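You operate a simulated robot arm through the tools that you are given. There is no shell and no other tool.

The job below is to be done with a simulated robot arm. You get a single attempt, and the scene is never put back.

JOB
Rub the burrs off the alloy bar in the vice and lay it on the green mat.
Fine: shut the vice lever before rubbing with the abrasive pad; the pad goes back, the vice ends open. Set down upright: alloy bar, abrasive pad. Where these are worked on the way, their far stop is far enough and under half their travel is too little: vice lever. What is to be rubbed or washed off counts as gone when no trace of it is left.

It is judged by the outcome, as a careful person would: the job done as asked, and still so three seconds after it is handed in. It fails if anything else is knocked over, pushed out of place, dropped, spilled or broken.

ROBOT AND FRAMES
A 6-joint arm with a two-finger parallel gripper, fixed in place. Base frame: the origin is on the floor under the middle of its stand, x ahead of it, y to its left, z up. Readings come in mm, degrees, newtons and seconds.
With the tool pointing down near the work surface it reaches from about 300 to 660 mm from the base axis. Its first joint turns from -115.0 to 115.0 degrees. Payload 3.43 kg.
The tool frame sits at the grasp point between the pads (the TCP): z along the fingers, y along the line on which they close. The tips reach 34 mm beyond it. The gripper opens to 128 mm. The fingers are 24 mm wide and 12 mm thick; the gripper's body (48 by 130 mm) begins 96 mm behind the TCP.
Orientation is that of the tool frame in the base frame, as a unit quaternion [x, y, z, w]. With the fingers straight down and closing along the base's y, the tool's x points along the base's -x, its y along +y and its z along -z.

CONTROLS
- The arm moves only by the tool drive_tool. Its argument "rows" is a list of rows, each a list of 3 entries, a list of its own where there are three numbers: the shift along the tool's x, y, z in mm, then the turn, a rotation vector about the tool's x, y, z in degrees, then the gripper command, from -1 (fully open) to 1 (shut), values between in proportion. In form: [[[x, y, z], [rx, ry, rz], jaw], ...]. A call has 1 to 20 rows; each row shifts and turns the commanded pose from where the row before left it, along the tool's axes as they then stand. A row lasts 0.2 s, in which the tool goes at most 50 mm and 8.6 degrees; a call with a longer step from one row to the next is refused whole, and so is a gripper value outside its range. Where a pose cannot be reached the arm comes as near as it can. A force on the tool above 90 N (or 10 N above the force at the start of the call, whichever is more), or a blocked arm, ends the call early, and 0.2 s more pass. The fingers move at their own pace (about 153 mm/s each) and stop on an object; they squeeze with about 27 N. The grip force told is the motor's: it shows also when the fingers shut on nothing. Time passes only in rows, and 0.2 s behind the last, so rows that do not move let the fingers close. It gives the time, the measured TCP pose, the force on the tool (base axes), the opening and the grip force at its end, in the units of the frame above (readings bear some noise), with the torque about the TCP (base axes, N m) and any sound that the robot's microphone picked up.
- Cameras (640 x 400 px; columns grow to the right, rows downward): "scene" is fixed at [400.2, 648.9, 1657.9]; the picture's right is [-0.97, 0.26, 0.00], its down [0.14, 0.53, -0.84] and it looks along [-0.22, -0.81, -0.54] (base axes); focal length 319 px, centre (320, 200). "wrist" rides on the gripper at [76, -11, -160] in the tool frame; the picture's right is [0.15, 0.99, 0.00], its down [-0.88, 0.13, -0.46] and it looks along [-0.45, 0.07, 0.89] (tool axes); focal length 234 px, centre (320, 200). There is no depth. A picture from a camera that has moved, and an enlarged one, comes with that camera's place and axes in the base frame and with its lens.
- camera(camera): a new picture of that camera. It takes no simulated time.
- slide_trunk(by): slides the trunk up (or, below 0, down) by that many mm; the arm rides with it, the base frame stays. It gives what a move gives, with no picture.
- inspect(camera, box): a new picture of the part [left, top, right, bottom] of that camera's present view, enlarged. It takes no simulated time.
- sign_off(): hands the job in; it is judged then, once.

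Nothing tells you positions but the pictures and the camera data. Unless the task says otherwise, let go and move clear before handing in.

The tools are called after ">>>" as name(argument=value, ...) on one line, values as JSON. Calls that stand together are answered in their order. drive_tool: Moves the arm, as the interface text tells. Its arguments: {"type":"object","properties":{"rows":{"type":"array","items":{"type":"array"}}},"required":["rows"]} The other tools are called the same way: slide_trunk (by) moves the trunk up or down; camera (camera) takes a picture; inspect (camera, box) takes an enlarged picture of a part of a camera's view; sign_off () hands the job in.

At the start:

```text
t: 0.0
ee_pos: [44.1, -397.3, 1233.6]
tool_rot: [0.0, 1.0, 0.0, 0.0]
contact_force: [0.3, 0.4, 0.8]
ft_torque: [-0.01, 0.01, 0.01]
grip_width: 128.0
gripper_force: 0.0
trunk travel left (down, up): [-900.0, 90.0]
```

scene: 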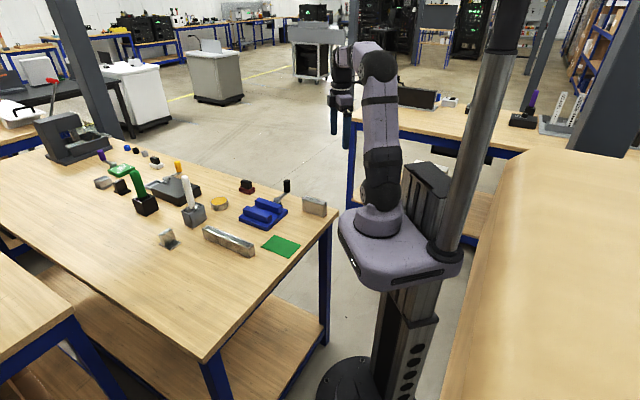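
wrist: 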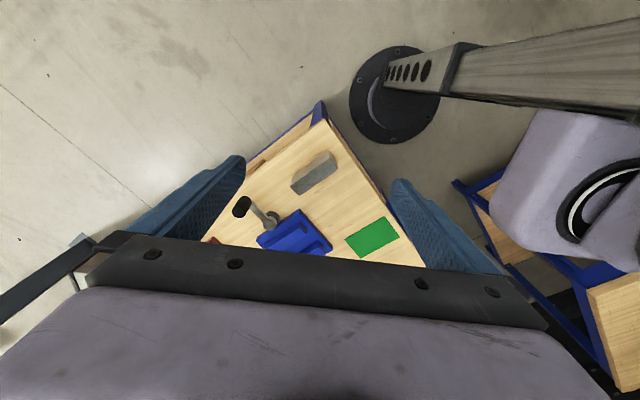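

I see a bench with a blue vice, a green mat, various bars and blocks; I will enlarge the scene view first to identify the objects.

>>> inspect(camera="scene", box=[80, 130, 340, 290])

>>> inspect(camera="scene", box=[180, 160, 340, 260])

>>> inspect(camera="wrist", box=[190, 120, 450, 280])

```text
2.46 times, centred on (210, 210) of scene
camera zoom: at [400.2, 648.9, 1657.9], right [-0.97, 0.26, 0.0], down [0.14, 0.53, -0.84], along [-0.22, -0.81, -0.54], focal length 786 px, centre (591, 175)
```

zoom: 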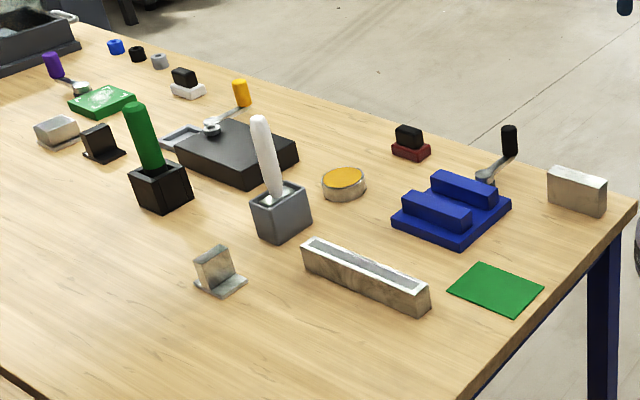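

```text
4.00 times, centred on (260, 210) of scene
camera zoom: at [400.2, 648.9, 1657.9], right [-0.97, 0.26, 0.0], down [0.14, 0.53, -0.84], along [-0.22, -0.81, -0.54], focal length 1278 px, centre (560, 160)
```

zoom: 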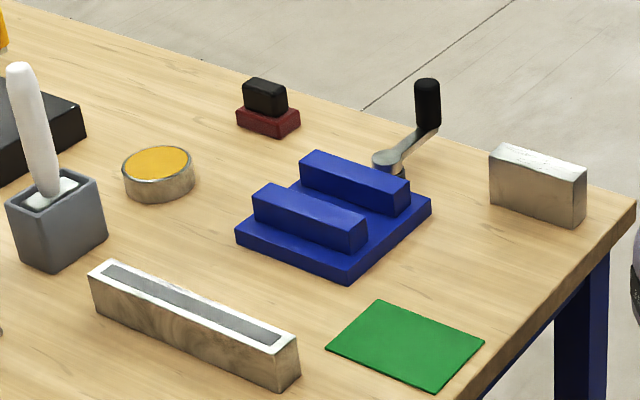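

```text
2.46 times, centred on (320, 200) of wrist
camera zoom: at [-31.5, -408.7, 1393.2], right [-0.15, 0.99, 0.0], down [0.88, 0.13, 0.46], along [0.45, 0.07, -0.89], focal length 576 px, centre (320, 200)
```

zoom: 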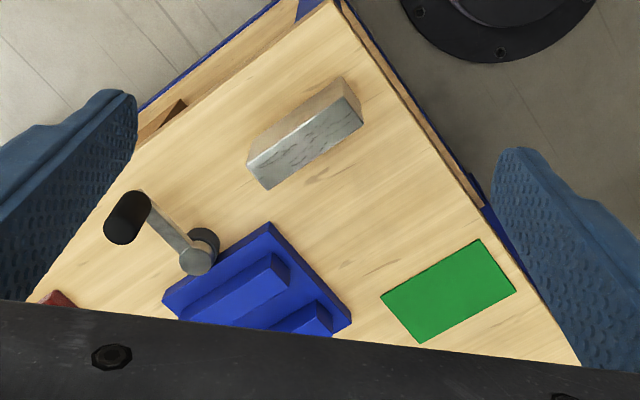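

The silver block with dark scratches right of the blue vice looks like the alloy bar and the red/black block like a pad. I'll move the arm over the bench with the camera facing outward to see the objects from closer.

>>> drive_tool(rows=[[[-41, 0, -4], [0, 0, 0], -1], [[-41, 0, -4], [0, 0, 0], -1], [[-41, 0, -4], [0, 0, 0], -1], [[-41, 0, -4], [0, 0, 0], -1], [[-41, 0, -4], [0, 0, 0], -1], [[0, 0, 0], [0, 0, -8.5], -1], [[0, 0, 0], [0, 0, -8.5], -1], [[0, 0, 0], [0, 0, -8.5], -1], [[0, 0, 0], [0, 0, -8.5], -1], [[0, 0, 0], [0, 0, -8.5], -1], [[0, 0, 0], [0, 0, -8.5], -1], [[0, 0, 0], [0, 0, -8.5], -1], [[0, 0, 0], [0, 0, -8.5], -1], [[0, 0, 0], [0, 0, -8.5], -1], [[0, 0, 0], [0, 0, -8.5], -1], [[0, 0, 0], [0, 0, -8.5], -1], [[0, 0, 0], [0, 0, -8.5], -1], [[0, 0, 0], [0, 0, -8.5], -1], [[0, 0, 0], [0, 0, -8.5], -1]])

>>> camera(camera="wrist")

```text
t: 4.0
ee_pos: [307.6, -358.9, 1251.8]
tool_rot: [0.855, -0.518, -0.003, 0.008]
contact_force: [0.7, 0.6, 0.9]
ft_torque: [-0.03, 0.01, 0.02]
grip_width: 127.8
gripper_force: 0.0
out of reach, approached as far as the arm can: row 18, 19
trunk travel left (down, up): [-900.0, 90.0]
```

```text
taken
camera wrist: at [355.3, -418.9, 1410.0], right [-0.81, -0.59, 0.02], down [-0.52, 0.72, 0.46], along [-0.28, 0.36, -0.89], focal length 234 px, centre (320, 200)
```

wrist: 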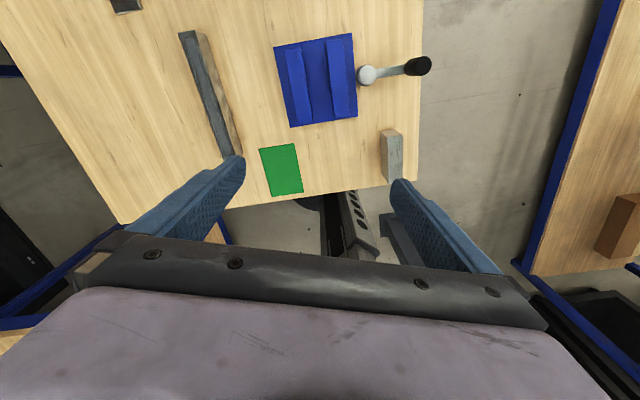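

The vice, bar, mat and long channel bar are seen from above. I'll enlarge for details and scan further outward for the pad.

>>> inspect(camera="wrist", box=[100, 0, 450, 215])

>>> camera(camera="scene")

```text
1.83 times, centred on (275, 108) of wrist
camera zoom: at [355.3, -418.9, 1410.0], right [-0.81, -0.59, 0.02], down [-0.52, 0.72, 0.46], along [-0.28, 0.36, -0.89], focal length 428 px, centre (402, 369)
```

zoom: 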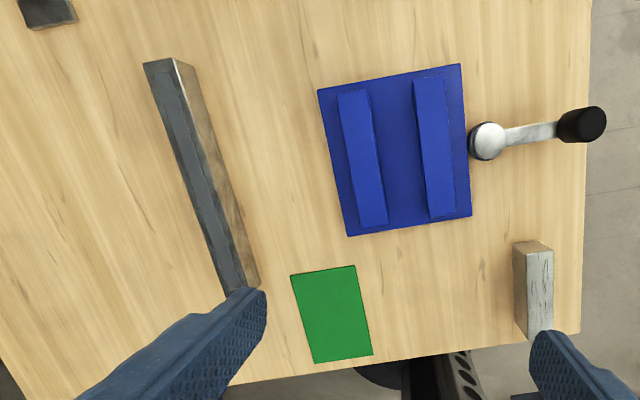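

```text
taken
```

scene: 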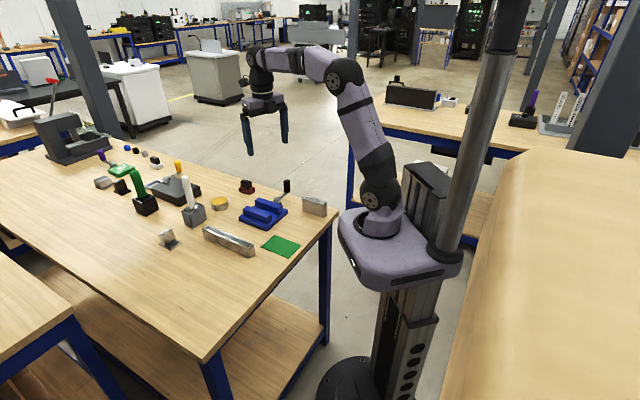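

The vice centre is near (346, -416), with the bar near (150, -386) and the mat near (308, -222). I'll tilt the tool outward to look at the pad and objects farther out.

>>> drive_tool(rows=[[[0, 0, 0], [0, 8.5, 0], -1], [[0, 0, 0], [0, 8.5, 0], -1], [[0, 0, 0], [0, 8.5, 0], -1], [[0, 0, 0], [0, 8.5, 0], -1], [[0, 0, 0], [0, 8.5, 0], -1]])

>>> camera(camera="wrist")

```text
t: 5.2
ee_pos: [312.0, -355.1, 1250.7]
tool_rot: [0.803, -0.472, 0.314, 0.184]
contact_force: [-0.4, -0.1, 0.4]
ft_torque: [0.01, 0.0, 0.02]
grip_width: 128.2
gripper_force: 0.0
out of reach, approached as far as the arm can: row 1
trunk travel left (down, up): [-900.0, 90.0]
```

```text
taken
camera wrist: at [295.3, -304.9, 1419.3], right [-0.81, -0.57, 0.1], down [-0.58, 0.77, -0.26], along [0.07, -0.27, -0.96], focal length 234 px, centre (320, 200)
```

wrist: 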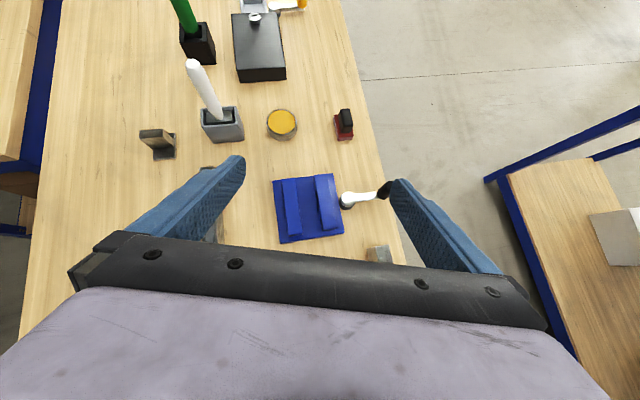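

>>> inspect(camera="wrist", box=[240, 80, 400, 180])

>>> inspect(camera="wrist", box=[130, 0, 370, 150])

>>> inspect(camera="scene", box=[90, 140, 250, 240])

>>> inspect(camera="scene", box=[225, 165, 305, 215])

```text
4.00 times, centred on (320, 130) of wrist
camera zoom: at [295.3, -304.9, 1419.3], right [-0.81, -0.57, 0.1], down [-0.58, 0.77, -0.26], along [0.07, -0.27, -0.96], focal length 937 px, centre (320, 480)
```

zoom: 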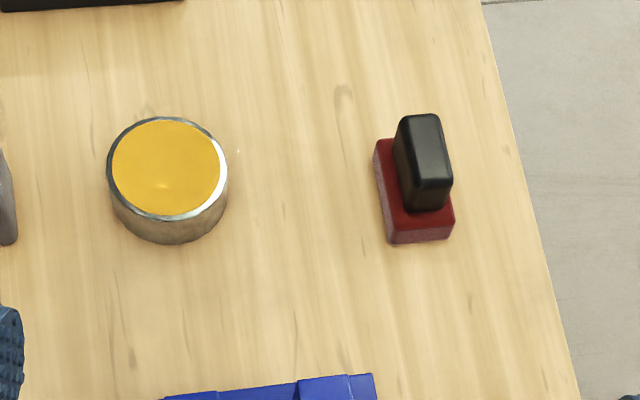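

```text
2.67 times, centred on (250, 75) of wrist
camera zoom: at [295.3, -304.9, 1419.3], right [-0.81, -0.57, 0.1], down [-0.58, 0.77, -0.26], along [0.07, -0.27, -0.96], focal length 624 px, centre (507, 533)
```

zoom: 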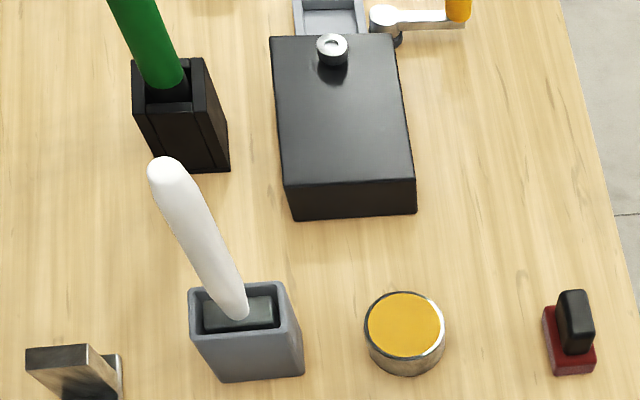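

```text
4.00 times, centred on (170, 190) of scene
camera zoom: at [400.2, 648.9, 1657.9], right [-0.97, 0.26, 0.0], down [0.14, 0.53, -0.84], along [-0.22, -0.81, -0.54], focal length 1278 px, centre (920, 240)
```

zoom: 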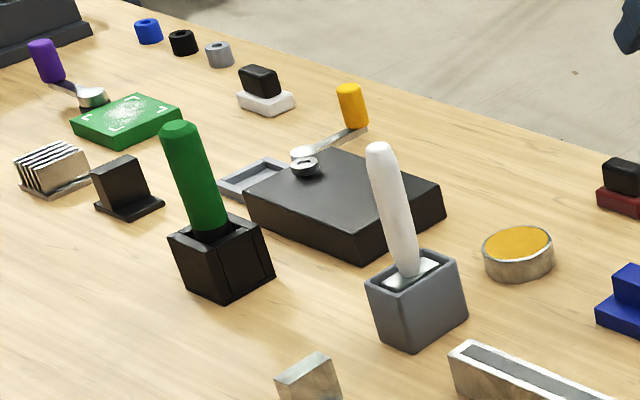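

```text
8.00 times, centred on (265, 190) of scene
camera zoom: at [400.2, 648.9, 1657.9], right [-0.97, 0.26, 0.0], down [0.14, 0.53, -0.84], along [-0.22, -0.81, -0.54], focal length 2555 px, centre (760, 280)
```

zoom: 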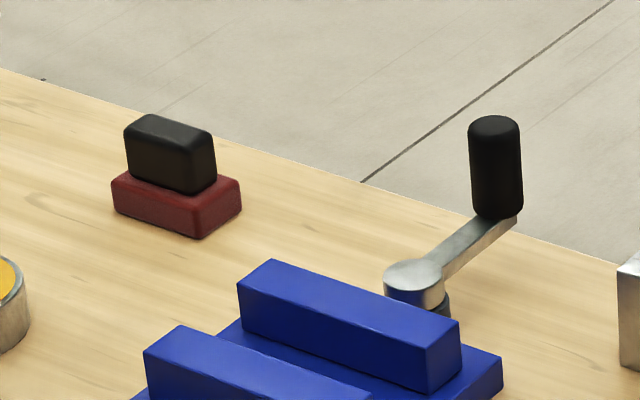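

The red/black block is the abrasive pad, near (396, -630) at the far edge of the reach; the bar and vice are aligned at 45° to the base axes. I'll level the tool and turn it so the fingers close across the bar, with tool x toward 135°.

>>> drive_tool(rows=[[[0, 0, 0], [0, -8.5, 0], -1], [[0, 0, 0], [0, -8.5, 0], -1], [[0, 0, 0], [0, -8.5, 0], -1], [[0, 0, 0], [0, -8.5, 0], -1], [[0, 0, 0], [0, 0, 8.5], -1], [[0, 0, 0], [0, 0, 8.5], -1], [[0, 0, 0], [0, 0, 8.5], -1], [[0, 0, 0], [0, 0, 8.5], -1], [[0, 0, 0], [0, 0, 8.5], -1], [[0, 0, 0], [0, 0, 8.5], -1], [[0, 0, 0], [0, 0, 8.5], -1], [[0, 0, 0], [0, 0, 8.5], -1], [[0, 0, 0], [0, 0, 8.5], -1], [[0, 0, 0], [0, 0, 8.5], -1], [[0, 0, 0], [0, 0, 8.5], -1], [[0, 0, 0], [0, 0, 8.5], -1], [[0, 0, 0], [0, 0, 8.5], -1], [[0, 0, 0], [0, 0, 8.5], -1], [[0, 0, 0], [0, 0, 8.5], -1], [[0, 0, 0], [0, 0, 8.5], -1]])

```text
t: 9.4
ee_pos: [310.8, -357.8, 1249.8]
tool_rot: [0.149, 0.986, -0.059, 0.046]
contact_force: [-0.5, -0.1, -0.4]
ft_torque: [0.03, 0.02, 0.01]
grip_width: 128.0
gripper_force: 0.0
trunk travel left (down, up): [-900.0, 90.0]
```

Levelled nearly; I'll finish levelling, point tool x to 135°, and move over the bar for a close look.

>>> drive_tool(rows=[[[0, 0, 0], [-1.07, 1.89, 6.95], -1], [[0, 0, 0], [-1.07, 1.89, 6.95], -1], [[0, 0, 0], [-1.07, 1.89, 6.95], -1], [[0, 0, 0], [-1.07, 1.89, 6.95], -1], [[16, -36, 17], [0, 0, 0], -1], [[16, -36, 17], [0, 0, 0], -1], [[16, -36, 16], [0, 0, 0], -1], [[0, 0, 0], [0, 0, 0], -1]])

>>> camera(camera="wrist")

```text
t: 11.2
ee_pos: [198.8, -398.0, 1200.6]
tool_rot: [0.381, 0.925, 0.0, -0.001]
contact_force: [1.0, -0.4, -0.1]
ft_torque: [0.01, 0.04, -0.02]
grip_width: 127.9
gripper_force: 0.0
trunk travel left (down, up): [-900.0, 90.0]
```

```text
taken
camera wrist: at [138.8, -353.2, 1360.2], right [0.59, 0.8, 0.0], down [0.72, -0.53, 0.45], along [0.36, -0.27, -0.89], focal length 234 px, centre (320, 200)
```

wrist: 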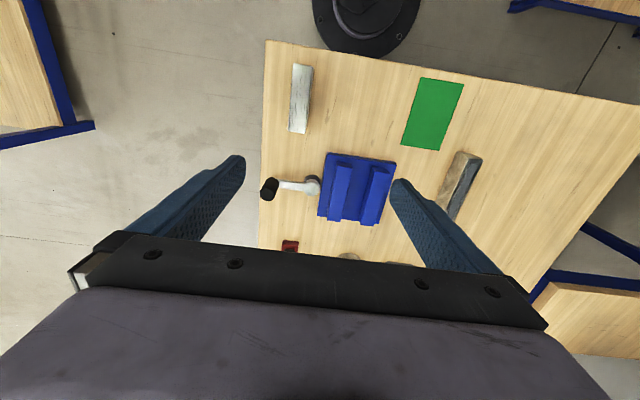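

>>> inspect(camera="wrist", box=[240, 40, 400, 140])

>>> inspect(camera="wrist", box=[250, 140, 410, 240])

```text
4.00 times, centred on (320, 90) of wrist
camera zoom: at [138.8, -353.2, 1360.2], right [0.59, 0.8, 0.0], down [0.72, -0.53, 0.45], along [0.36, -0.27, -0.89], focal length 937 px, centre (320, 640)
```

zoom: 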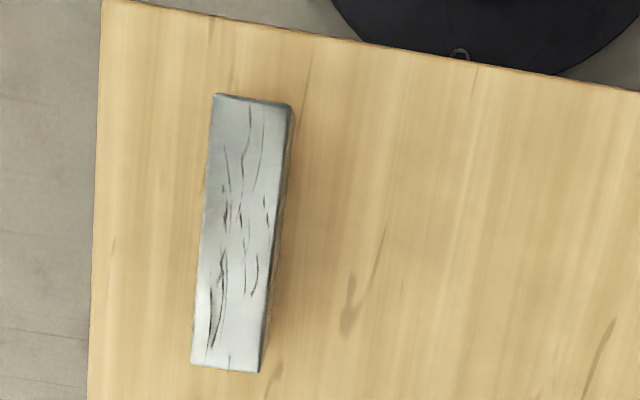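

```text
4.00 times, centred on (330, 190) of wrist
camera zoom: at [138.8, -353.2, 1360.2], right [0.59, 0.8, 0.0], down [0.72, -0.53, 0.45], along [0.36, -0.27, -0.89], focal length 937 px, centre (280, 240)
```

zoom: 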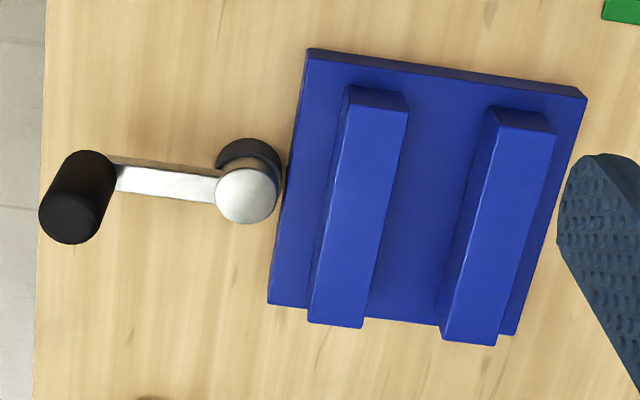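

>>> inspect(camera="scene", box=[280, 175, 344, 215])

>>> inspect(camera="scene", box=[230, 190, 294, 230])

```text
10.00 times, centred on (312, 195) of scene
camera zoom: at [400.2, 648.9, 1657.9], right [-0.97, 0.26, 0.0], down [0.14, 0.53, -0.84], along [-0.22, -0.81, -0.54], focal length 3194 px, centre (400, 250)
```

zoom: 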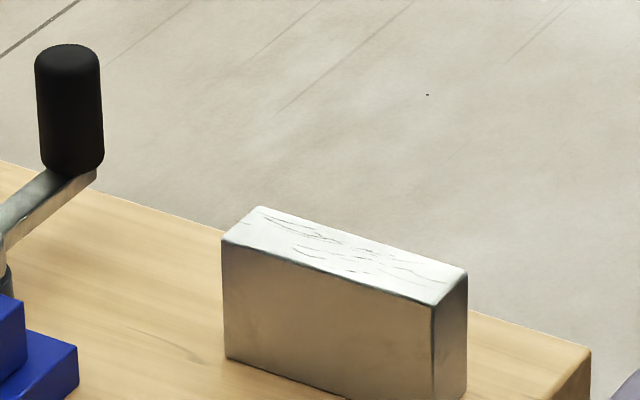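

```text
10.00 times, centred on (262, 210) of scene
camera zoom: at [400.2, 648.9, 1657.9], right [-0.97, 0.26, 0.0], down [0.14, 0.53, -0.84], along [-0.22, -0.81, -0.54], focal length 3194 px, centre (900, 100)
```

zoom: 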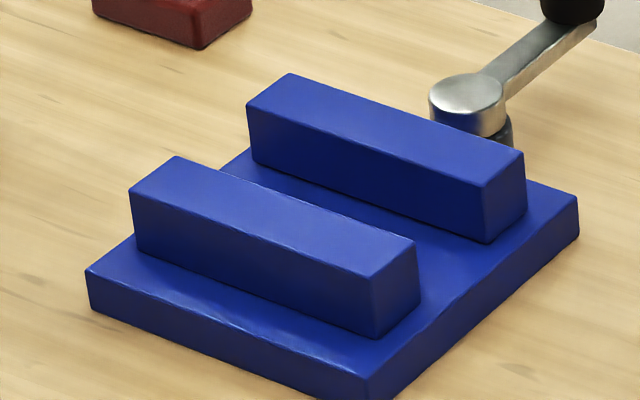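

>>> inspect(camera="wrist", box=[380, 60, 508, 140])

>>> inspect(camera="scene", box=[250, 225, 314, 265])

```text
5.00 times, centred on (444, 100) of wrist
camera zoom: at [138.8, -353.2, 1360.2], right [0.59, 0.8, 0.0], down [0.72, -0.53, 0.45], along [0.36, -0.27, -0.89], focal length 1171 px, centre (-300, 700)
```

zoom: 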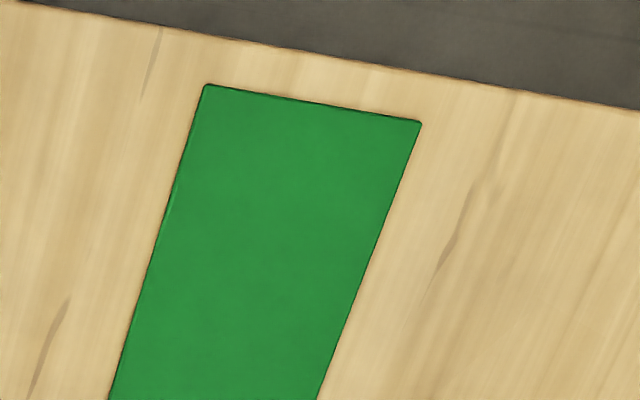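

```text
10.00 times, centred on (282, 245) of scene
camera zoom: at [400.2, 648.9, 1657.9], right [-0.97, 0.26, 0.0], down [0.14, 0.53, -0.84], along [-0.22, -0.81, -0.54], focal length 3194 px, centre (700, -250)
```

zoom: 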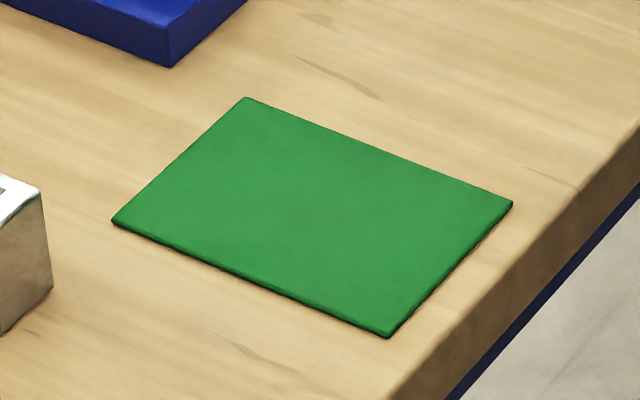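

The table top is at z≈900; the bar (about 100×29×56 mm) is centred near (144, -397), and the vice channel (about 42 mm wide) is centred near (350, -420), both along the 45° diagonal. I'll move above the bar with the fingers half open.

>>> drive_tool(rows=[[[13, -12.8, 40], [0, 0, 0], -0.2], [[13, -12.8, 40], [0, 0, 0], -0.2], [[13, -12.7, 40], [0, 0, 0], -0.2], [[0, 0, 40], [0, 0, 0], -0.2], [[0, 0, 0], [0, 0, 0], -0.2], [[0, 0, 0], [0, 0, 0], -0.2]])

>>> camera(camera="wrist")

>>> camera(camera="scene")

```text
t: 12.6
ee_pos: [146.3, -398.6, 1040.1]
tool_rot: [0.382, 0.924, 0.0, -0.001]
contact_force: [0.1, -0.1, -0.7]
ft_torque: [0.01, -0.01, -0.02]
grip_width: 76.7
gripper_force: 0.1
trunk travel left (down, up): [-900.0, 90.0]
```

```text
taken
camera wrist: at [84.3, -354.2, 1200.1], right [0.59, 0.8, 0.0], down [0.72, -0.53, 0.45], along [0.36, -0.27, -0.89], focal length 234 px, centre (320, 200)
```

wrist: 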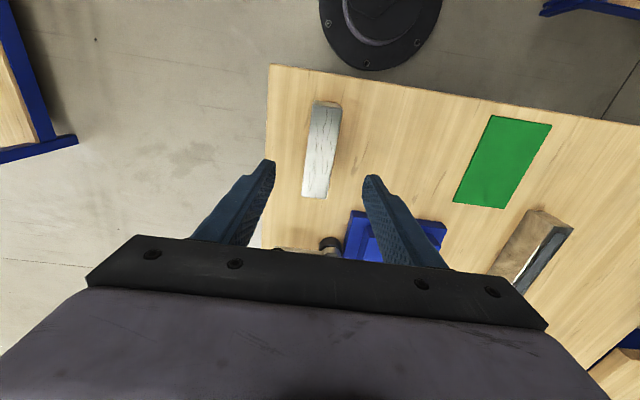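

```text
taken
```

scene: 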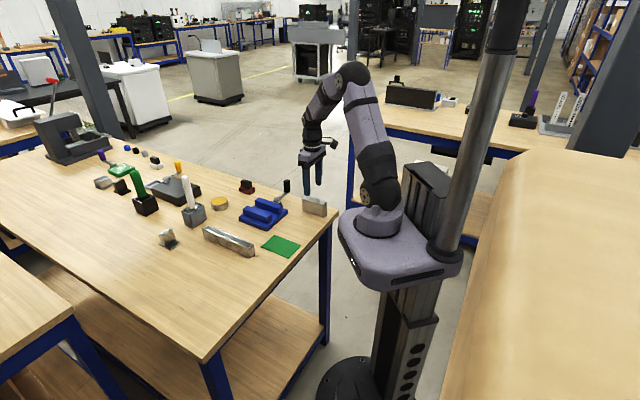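

>>> inspect(camera="wrist", box=[240, 90, 400, 190])

>>> inspect(camera="wrist", box=[230, 150, 390, 250])

```text
4.00 times, centred on (320, 140) of wrist
camera zoom: at [84.3, -354.2, 1200.1], right [0.59, 0.8, 0.0], down [0.72, -0.53, 0.45], along [0.36, -0.27, -0.89], focal length 937 px, centre (320, 440)
```

zoom: 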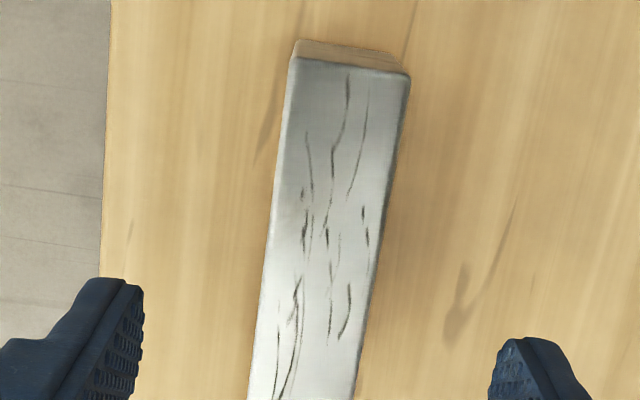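

```text
4.00 times, centred on (310, 200) of wrist
camera zoom: at [84.3, -354.2, 1200.1], right [0.59, 0.8, 0.0], down [0.72, -0.53, 0.45], along [0.36, -0.27, -0.89], focal length 937 px, centre (360, 200)
```

zoom: 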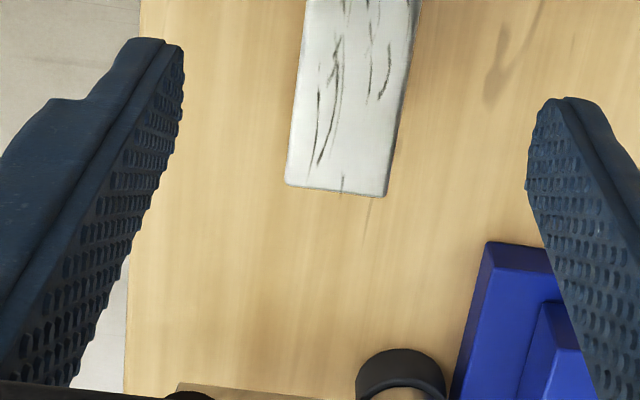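

The bar sits square under the fingers. I'll descend so the finger tips stop about 33 mm above the table (so they clear the vice jaws later) and grip it.

>>> drive_tool(rows=[[[2.8, 0, 25], [0, 0, 0], -0.2], [[0, 0, 25], [0, 0, 0], -0.2], [[0, 0, 15], [0, 0, 0], -0.2], [[0, 0, 8], [0, 0, 0], -0.2], [[0, 0, 0], [0, 0, 0], 0.2], [[0, 0, 0], [0, 0, 0], 0.5], [[0, 0, 0], [0, 0, 0], 1], [[0, 0, 0], [0, 0, 0], 1], [[0, 0, 0], [0, 0, 0], 1]])

>>> camera(camera="wrist")

```text
t: 14.6
ee_pos: [143.4, -398.2, 967.9]
tool_rot: [0.382, 0.924, 0.0, -0.001]
contact_force: [-0.3, -0.8, 0.0]
ft_torque: [-0.09, -0.1, -0.06]
grip_width: 29.6
gripper_force: 26.7
trunk travel left (down, up): [-900.0, 90.0]
```

```text
taken
camera wrist: at [82.2, -352.0, 1127.1], right [0.59, 0.8, 0.0], down [0.72, -0.53, 0.45], along [0.36, -0.27, -0.89], focal length 234 px, centre (320, 200)
```

wrist: 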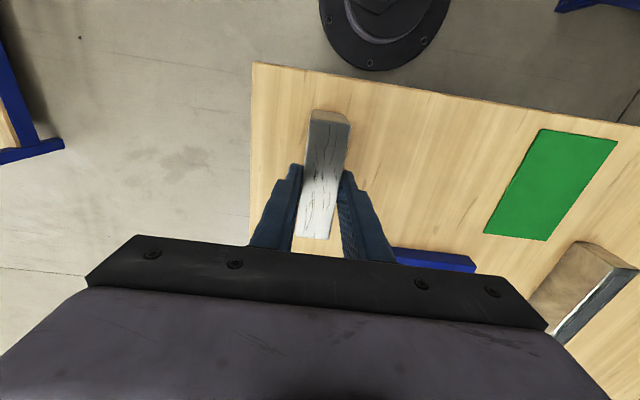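

The bar is gripped (29.6 mm). I'll lift it and carry it above the vice channel, then check alignment.

>>> drive_tool(rows=[[[0, 0, -15], [0, 0, 0], 1], [[0, 0, -30], [0, 0, 0], 1], [[0, 0, -30], [0, 0, 0], 1], [[0, 0, -25], [0, 0, 0], 1], [[-23, 18.6, 0], [0, 0, 0], 1], [[-23, 18.6, 0], [0, 0, 0], 1], [[-23, 18.6, 0], [0, 0, 0], 1], [[-23, 18.6, 0], [0, 0, 0], 1], [[-23, 18.7, 0], [0, 0, 0], 1], [[-23, 18.7, 0], [0, 0, 0], 1], [[-23.4, 18.7, 0], [0, 0, 0], 1], [[0, 0, 0], [0, 0, 0], 1], [[0, 0, 0], [0, 0, 0], 1]])

>>> camera(camera="wrist")

>>> inspect(camera="scene", box=[215, 150, 343, 230])

```text
t: 17.4
ee_pos: [350.4, -418.3, 1067.5]
tool_rot: [0.382, 0.924, -0.001, -0.002]
contact_force: [0.2, 1.5, -4.1]
ft_torque: [0.0, 0.0, 0.03]
grip_width: 29.8
gripper_force: 26.7
trunk travel left (down, up): [-900.0, 90.0]
```

```text
taken
camera wrist: at [289.7, -373.5, 1226.3], right [0.59, 0.8, 0.0], down [0.72, -0.53, 0.45], along [0.36, -0.27, -0.89], focal length 234 px, centre (320, 200)
```

wrist: 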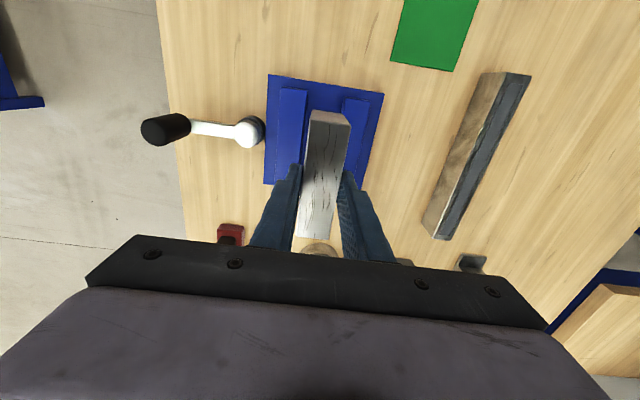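

```text
5.00 times, centred on (279, 190) of scene
camera zoom: at [400.2, 648.9, 1657.9], right [-0.97, 0.26, 0.0], down [0.14, 0.53, -0.84], along [-0.22, -0.81, -0.54], focal length 1597 px, centre (525, 250)
```

zoom: 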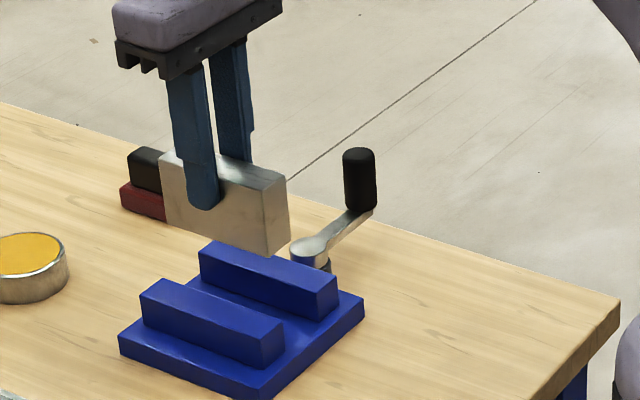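

>>> inspect(camera="wrist", box=[240, 65, 400, 165])

```text
4.00 times, centred on (320, 115) of wrist
camera zoom: at [289.7, -373.5, 1226.3], right [0.59, 0.8, 0.0], down [0.72, -0.53, 0.45], along [0.36, -0.27, -0.89], focal length 937 px, centre (320, 540)
```

zoom: 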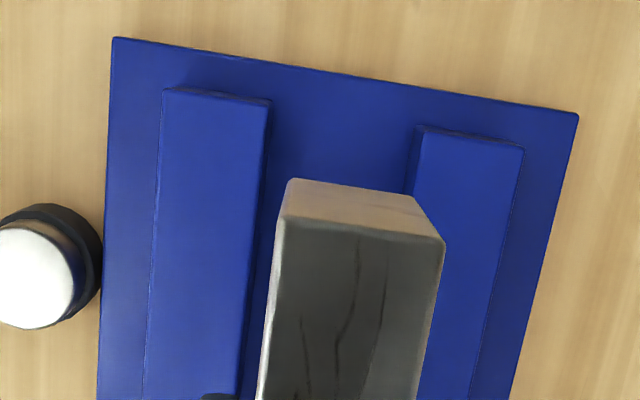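

The bar hangs above the channel with about 1.5 mm lateral offset; I'll correct and lower most of the way in.

>>> drive_tool(rows=[[[0, -1.5, 20], [0, 0, 0], 1], [[0, 0, 20], [0, 0, 0], 1], [[0, 0, 15], [0, 0, 0], 1], [[0, 0, 10], [0, 0, 0], 1], [[0, 0, 8], [0, 0, 0], 1], [[0, 0, 0], [0, 0, 0], 1]])

>>> inspect(camera="scene", box=[225, 175, 305, 225])

>>> camera(camera="wrist")

```text
t: 18.8
ee_pos: [348.1, -418.8, 993.5]
tool_rot: [0.382, 0.924, -0.001, -0.001]
contact_force: [0.2, -0.5, -3.0]
ft_torque: [-0.03, -0.01, 0.02]
grip_width: 29.6
gripper_force: 27.0
trunk travel left (down, up): [-900.0, 90.0]
```

```text
8.00 times, centred on (265, 200) of scene
camera zoom: at [400.2, 648.9, 1657.9], right [-0.97, 0.26, 0.0], down [0.14, 0.53, -0.84], along [-0.22, -0.81, -0.54], focal length 2555 px, centre (760, 200)
```

zoom: 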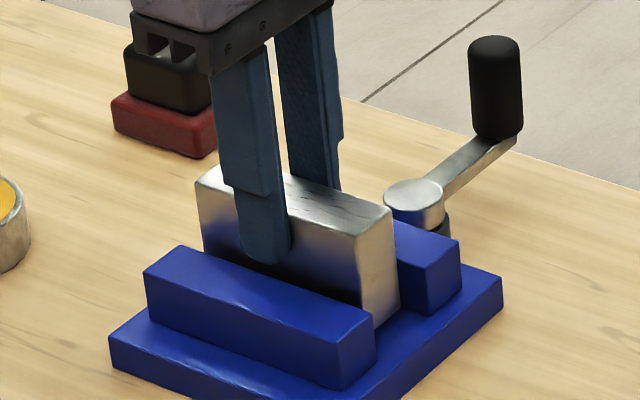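

```text
taken
camera wrist: at [288.1, -373.8, 1153.5], right [0.59, 0.8, 0.0], down [0.72, -0.53, 0.45], along [0.36, -0.27, -0.89], focal length 234 px, centre (320, 200)
```

wrist: 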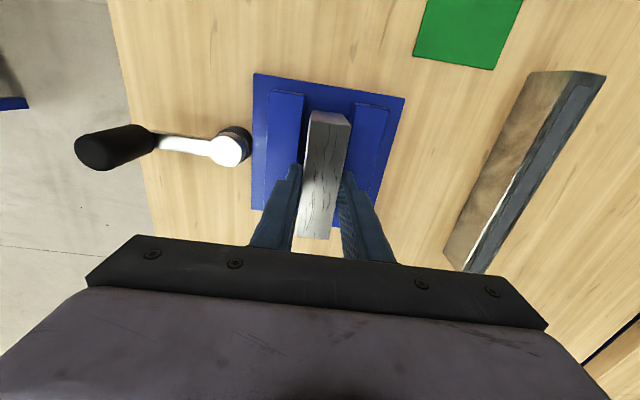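

The bar is between the jaws, hanging a few mm above the vice bed. I'll lower in small steps watching the force.

>>> drive_tool(rows=[[[0, 0, 3], [0, 0, 0], 1], [[0, 0, 2], [0, 0, 0], 1], [[0, 0, 0], [0, 0, 0], 1]])

```text
t: 19.6
ee_pos: [348.4, -418.4, 989.2]
tool_rot: [0.382, 0.924, 0.0, -0.003]
contact_force: [0.2, -0.5, -4.1]
ft_torque: [0.01, 0.01, -0.02]
grip_width: 29.5
gripper_force: 26.8
trunk travel left (down, up): [-900.0, 90.0]
```

>>> drive_tool(rows=[[[0, 0, 1.5], [0, 0, 0], 1], [[0, 0, 0], [0, 0, 0], 1]])

```text
t: 20.2
ee_pos: [348.2, -420.2, 987.7]
tool_rot: [0.381, 0.925, -0.001, -0.002]
contact_force: [0.0, -0.8, -2.1]
ft_torque: [-0.02, 0.02, -0.01]
grip_width: 29.7
gripper_force: 26.8
trunk travel left (down, up): [-900.0, 90.0]
```

>>> drive_tool(rows=[[[0, 0, 1.2], [0, 0, 0], 1], [[0, 0, 0], [0, 0, 0], 1]])

```text
t: 20.8
ee_pos: [348.0, -418.6, 988.2]
tool_rot: [0.381, 0.925, -0.001, 0.001]
contact_force: [1.8, 0.5, 5.3]
ft_torque: [0.36, 0.17, -0.02]
grip_width: 29.7
gripper_force: 27.1
trunk travel left (down, up): [-900.0, 90.0]
```

The bar has touched down on the vice bed. I'll open the fingers and rise clear.

>>> drive_tool(rows=[[[0, 0, 0], [0, 0, 0], 0.4], [[0, 0, 0], [0, 0, 0], 0.1], [[0, 0, 0], [0, 0, 0], 0.0], [[0, 0, -10], [0, 0, 0], 0.0], [[0, 0, -30], [0, 0, 0], 0.0], [[0, 0, -40], [0, 0, 0], 0.0], [[0, 0, -40], [0, 0, 0], 0.0], [[0, 0, 0], [0, 0, 0], 0.0]])

>>> inspect(camera="scene", box=[225, 175, 305, 225])

>>> camera(camera="wrist")

```text
t: 22.6
ee_pos: [348.9, -419.2, 1106.4]
tool_rot: [0.382, 0.924, 0.001, -0.002]
contact_force: [-0.6, -0.9, -0.1]
ft_torque: [0.0, -0.06, 0.0]
grip_width: 64.1
gripper_force: 0.0
trunk travel left (down, up): [-900.0, 90.0]
```

```text
8.00 times, centred on (265, 200) of scene
camera zoom: at [400.2, 648.9, 1657.9], right [-0.97, 0.26, 0.0], down [0.14, 0.53, -0.84], along [-0.22, -0.81, -0.54], focal length 2555 px, centre (760, 200)
```

zoom: 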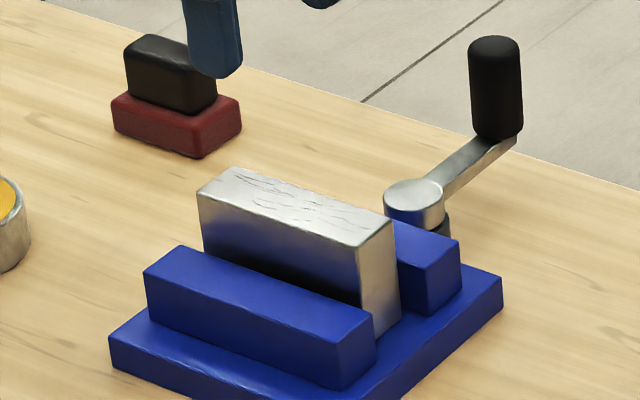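

```text
taken
camera wrist: at [287.9, -374.6, 1265.6], right [0.59, 0.8, 0.0], down [0.72, -0.53, 0.45], along [0.36, -0.27, -0.89], focal length 234 px, centre (320, 200)
```

wrist: 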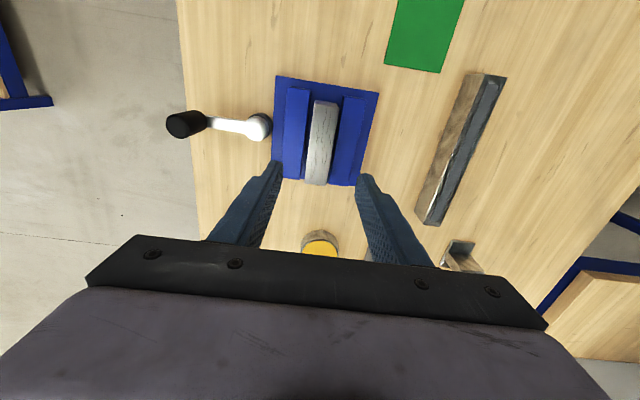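

The bar stands in the vice. Now I'll study the lever closely to plan the shutting motion.

>>> inspect(camera="wrist", box=[150, 80, 310, 180])

>>> inspect(camera="scene", box=[260, 170, 308, 200])

```text
4.00 times, centred on (230, 130) of wrist
camera zoom: at [287.9, -374.6, 1265.6], right [0.59, 0.8, 0.0], down [0.72, -0.53, 0.45], along [0.36, -0.27, -0.89], focal length 937 px, centre (680, 480)
```

zoom: 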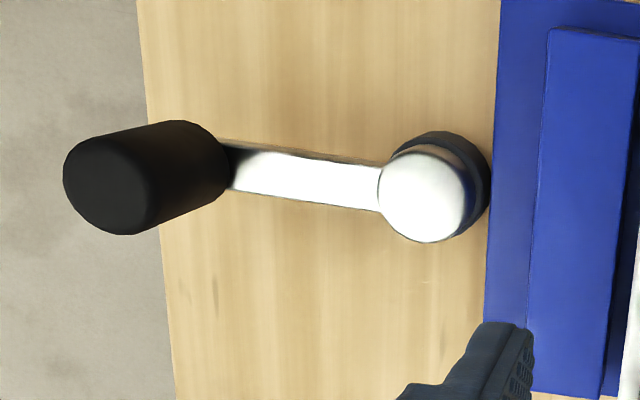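

```text
13.33 times, centred on (284, 185) of scene
camera zoom: at [400.2, 648.9, 1657.9], right [-0.97, 0.26, 0.0], down [0.14, 0.53, -0.84], along [-0.22, -0.81, -0.54], focal length 4259 px, centre (800, 400)
```

zoom: 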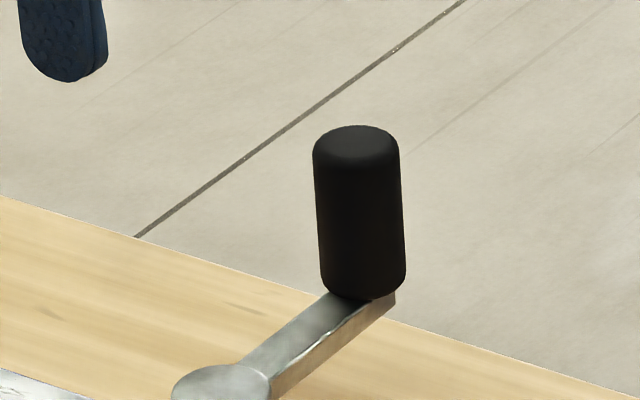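

Lever handle stands at about (229, -538), pivot at about (284.5, -481.6), radius about 79 mm. I'll turn the tool 90° so the fingers straddle the handle tangentially, and move above it.

>>> drive_tool(rows=[[[0, 0, 0], [0, 0, -8.18], 0], [[0, 0, 0], [0, 0, -8.18], 0], [[0, 0, 0], [0, 0, -8.18], 0], [[0, 0, 0], [0, 0, -8.18], 0], [[0, 0, 0], [0, 0, -8.18], 0], [[0, 0, 0], [0, 0, -8.18], 0], [[0, 0, 0], [0, 0, -8.18], 0], [[0, 0, 0], [0, 0, -8.18], 0], [[0, 0, 0], [0, 0, -8.18], 0], [[0, 0, 0], [0, 0, -8.18], 0], [[0, 0, 0], [0, 0, -8.2], 0], [[34, 0.8, 0], [0, 0, 0], 0], [[34, 0, 0], [0, 0, 0], 0], [[34, 0, 0], [0, 0, 0], 0], [[34, 0, 16], [0, 0, 0], 0], [[32.8, 0, 25], [0, 0, 0], 0], [[0, 0, 25], [0, 0, 0], 0], [[0, 0, 0], [0, 0, 0], 0]])

>>> camera(camera="wrist")

>>> inspect(camera="scene", box=[220, 140, 348, 220])

```text
t: 26.4
ee_pos: [229.8, -537.8, 1039.1]
tool_rot: [-0.384, 0.923, 0.002, 0.001]
contact_force: [0.5, -0.1, -0.8]
ft_torque: [0.0, -0.04, 0.05]
grip_width: 64.0
gripper_force: 0.0
trunk travel left (down, up): [-900.0, 90.0]
```

```text
taken
camera wrist: at [184.3, -600.4, 1199.7], right [-0.8, 0.59, 0.0], down [0.53, 0.72, 0.46], along [0.27, 0.37, -0.89], focal length 234 px, centre (320, 200)
```

wrist: 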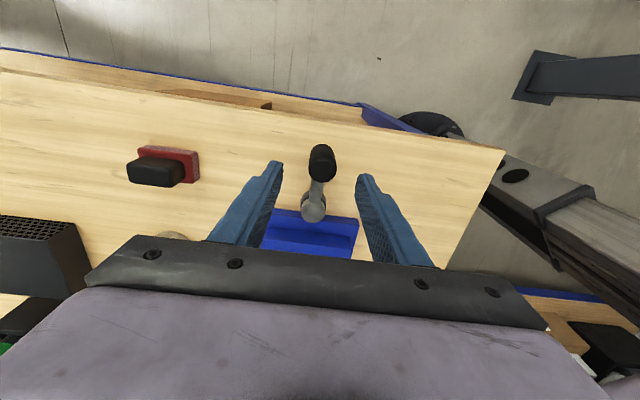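

```text
5.00 times, centred on (284, 180) of scene
camera zoom: at [400.2, 648.9, 1657.9], right [-0.97, 0.26, 0.0], down [0.14, 0.53, -0.84], along [-0.22, -0.81, -0.54], focal length 1597 px, centre (500, 300)
```

zoom: 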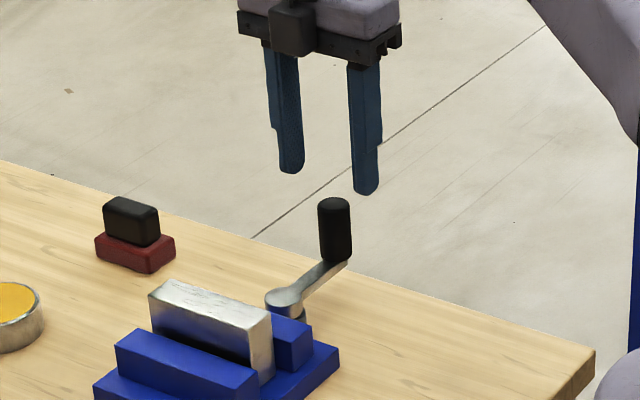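

The handle is centred between the fingers. I'll descend around it and narrow the fingers to a loose straddle.

>>> drive_tool(rows=[[[0, 0, 20], [0, 0, 0], 0], [[0, 0, 20], [0, 0, 0], 0], [[0, 0, 15], [0, 0, 0], 0], [[0, 0, 0], [0, 0, 0], 0.3], [[0, 0, 0], [0, 0, 0], 0.44], [[0, 0, 0], [0, 0, 0], 0.44]])

>>> camera(camera="wrist")

```text
t: 27.8
ee_pos: [228.8, -537.1, 985.9]
tool_rot: [-0.384, 0.923, 0.001, 0.0]
contact_force: [0.5, -0.2, -0.1]
ft_torque: [0.0, -0.02, 0.0]
grip_width: 35.8
gripper_force: 0.1
trunk travel left (down, up): [-900.0, 90.0]
```

```text
taken
camera wrist: at [184.3, -599.8, 1145.1], right [-0.8, 0.59, 0.0], down [0.53, 0.72, 0.46], along [0.27, 0.37, -0.89], focal length 234 px, centre (320, 200)
```

wrist: 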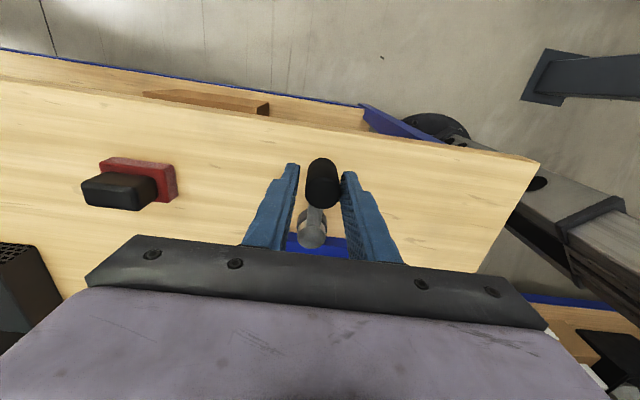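

Straddled. I'll gently try swinging the lever about 10° clockwise (seen from above) and watch the force.

>>> drive_tool(rows=[[[-0.1, 4.5, 0], [0, 0, 3], 0.44], [[-0.1, 4, 0], [0, 0, 3], 0.44], [[0, 0, 0], [0, 0, 0], 0.44]])

>>> inspect(camera="wrist", box=[240, 140, 400, 240])

```text
t: 28.6
ee_pos: [223.6, -532.0, 986.9]
tool_rot: [-0.334, 0.942, 0.0, -0.001]
contact_force: [5.1, -1.0, -0.5]
ft_torque: [-0.05, -0.17, 0.02]
grip_width: 38.0
gripper_force: 2.2
trunk travel left (down, up): [-900.0, 90.0]
```

```text
4.00 times, centred on (320, 190) of wrist
camera zoom: at [173.3, -588.7, 1145.4], right [-0.74, 0.68, 0.0], down [0.6, 0.66, 0.45], along [0.31, 0.34, -0.89], focal length 937 px, centre (320, 240)
```

zoom: 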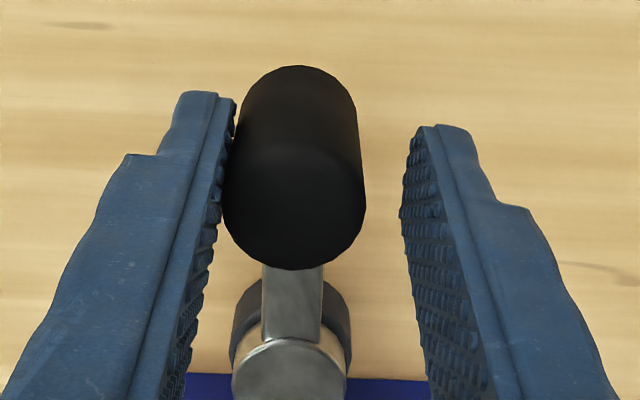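

>>> drive_tool(rows=[[[-0.2, 4, 0], [0, 0, 3], 0.44], [[-0.2, 4, 0], [0, 0, 3], 0.44], [[0, 0, 0], [0, 0, 0], 0.44]])

>>> inspect(camera="wrist", box=[240, 140, 400, 240])

>>> inspect(camera="scene", box=[225, 160, 321, 220])

```text
t: 29.4
ee_pos: [223.6, -527.3, 985.8]
tool_rot: [-0.285, 0.958, -0.001, -0.001]
contact_force: [21.7, -8.2, 0.7]
ft_torque: [-0.13, -0.29, 0.27]
grip_width: 46.4
gripper_force: 9.3
trunk travel left (down, up): [-900.0, 90.0]
```

```text
4.00 times, centred on (320, 190) of wrist
camera zoom: at [166.4, -577.6, 1145.4], right [-0.66, 0.75, 0.0], down [0.67, 0.59, 0.45], along [0.34, 0.3, -0.89], focal length 937 px, centre (320, 240)
```

zoom: 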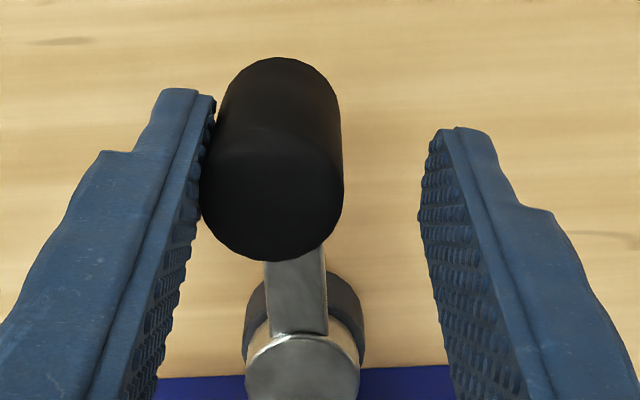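

```text
6.67 times, centred on (273, 190) of scene
camera zoom: at [400.2, 648.9, 1657.9], right [-0.97, 0.26, 0.0], down [0.14, 0.53, -0.84], along [-0.22, -0.81, -0.54], focal length 2130 px, centre (633, 267)
```

zoom: 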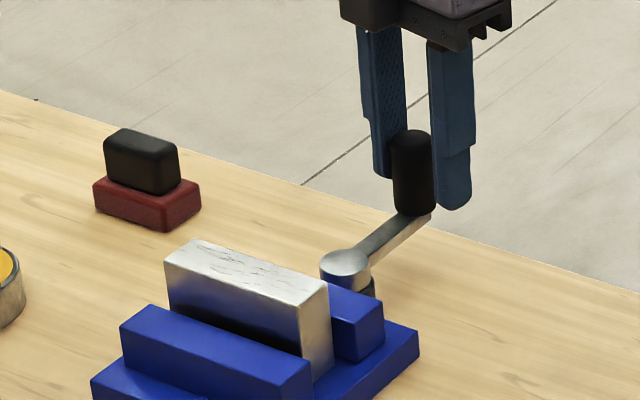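

The force built up with no lever movement, so that way is the stop; shutting must be counter-clockwise. I'll back off, rise, and turn the tool half round to push the other way within the wrist limits.

>>> drive_tool(rows=[[[0.2, -4, 0], [0, 0, -3], 0.44], [[0.2, -4, 0], [0, 0, -3], 0.44], [[0, -4, 0], [0, 0, -3], 0.3], [[0, -3.5, 0], [0, 0, -3], 0.2], [[0, 0, 0], [0, 0, 0], 0], [[0, 0, -20], [0, 0, 0], 0], [[0, 0, -30], [0, 0, 0], 0], [[0, 0, 0], [0, 0, 0], 0]])

>>> camera(camera="wrist")

>>> inspect(camera="scene", box=[225, 160, 321, 220])

```text
t: 31.2
ee_pos: [228.1, -537.6, 1037.8]
tool_rot: [-0.383, 0.924, 0.002, -0.001]
contact_force: [-1.0, 0.0, -0.7]
ft_torque: [0.03, 0.02, 0.03]
grip_width: 63.9
gripper_force: 0.0
trunk travel left (down, up): [-900.0, 90.0]
```

```text
taken
camera wrist: at [182.5, -600.3, 1195.6], right [-0.8, 0.59, 0.0], down [0.53, 0.72, 0.46], along [0.27, 0.37, -0.89], focal length 234 px, centre (320, 200)
```

wrist: 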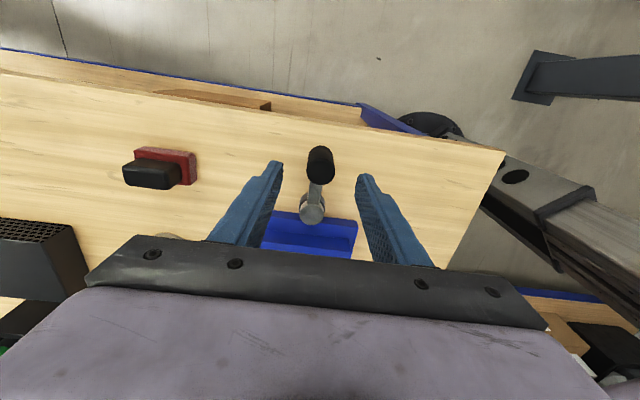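

```text
6.67 times, centred on (273, 190) of scene
camera zoom: at [400.2, 648.9, 1657.9], right [-0.97, 0.26, 0.0], down [0.14, 0.53, -0.84], along [-0.22, -0.81, -0.54], focal length 2130 px, centre (633, 267)
```

zoom: 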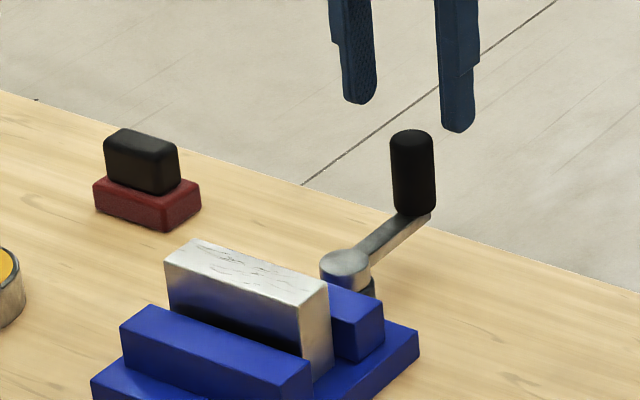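

>>> drive_tool(rows=[[[0, 0, 0], [0, 0, 8.5], 0], [[0, 0, 0], [0, 0, 8.5], 0], [[0, 0, 0], [0, 0, 8.5], 0], [[0, 0, 0], [0, 0, 8.5], 0], [[0, 0, 0], [0, 0, 8.5], 0], [[0, 0, 0], [0, 0, 8.5], 0], [[0, 0, 0], [0, 0, 8.5], 0], [[0, 0, 0], [0, 0, 8.5], 0], [[0, 0, 0], [0, 0, 8.5], 0], [[0, 0, 0], [0, 0, 8.5], 0], [[0, 0, 0], [0, 0, 8.5], 0], [[0, 0, 0], [0, 0, 8.5], 0], [[0, 0, 0], [0, 0, 8.5], 0], [[0, 0, 0], [0, 0, 8.5], 0], [[0, 0, 0], [0, 0, 8.5], 0], [[0, 0, 0], [0, 0, 8.5], 0], [[0, 0, 0], [0, 0, 8.5], 0], [[0, 0, 0], [0, 0, 8.5], 0], [[0, 0, 0], [0, 0, 8.5], 0], [[0, 0, 0], [0, 0, 8.5], 0]])

```text
t: 35.4
ee_pos: [228.1, -538.0, 1036.5]
tool_rot: [0.887, 0.461, 0.0, 0.0]
contact_force: [0.5, 0.5, 0.1]
ft_torque: [-0.01, 0.01, 0.02]
grip_width: 63.9
gripper_force: 0.1
trunk travel left (down, up): [-900.0, 90.0]
```

>>> drive_tool(rows=[[[0, 0, 0], [0, 0, 5], 0], [[0, 0, 0], [0, 0, 5], 0], [[0, 0, 20], [0, 0, 0], 0], [[0, 0, 20], [0, 0, 0], 0], [[0, 0, 12], [0, 0, 0], 0], [[0, 0, 0], [0, 0, 0], 0.3], [[0, 0, 0], [0, 0, 0], 0.44], [[0, 0, 0], [0, 0, 0], 0.44]])

>>> camera(camera="wrist")

```text
t: 37.2
ee_pos: [228.9, -537.4, 984.7]
tool_rot: [0.923, 0.384, -0.001, 0.0]
contact_force: [0.0, 0.9, -0.5]
ft_torque: [-0.01, 0.02, 0.02]
grip_width: 35.7
gripper_force: 0.1
trunk travel left (down, up): [-900.0, 90.0]
```

```text
taken
camera wrist: at [274.4, -476.6, 1142.9], right [0.8, -0.59, 0.0], down [-0.53, -0.72, 0.46], along [-0.27, -0.37, -0.89], focal length 234 px, centre (320, 200)
```

wrist: 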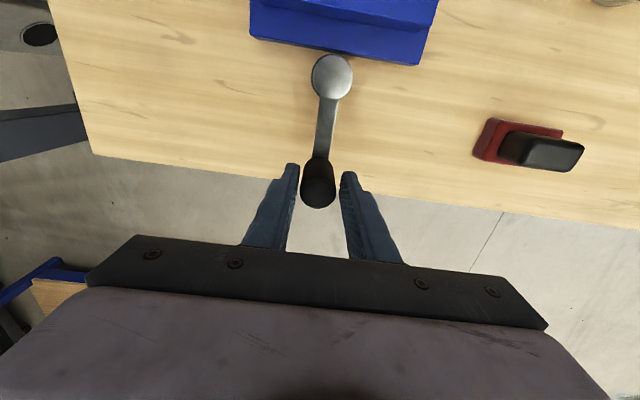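

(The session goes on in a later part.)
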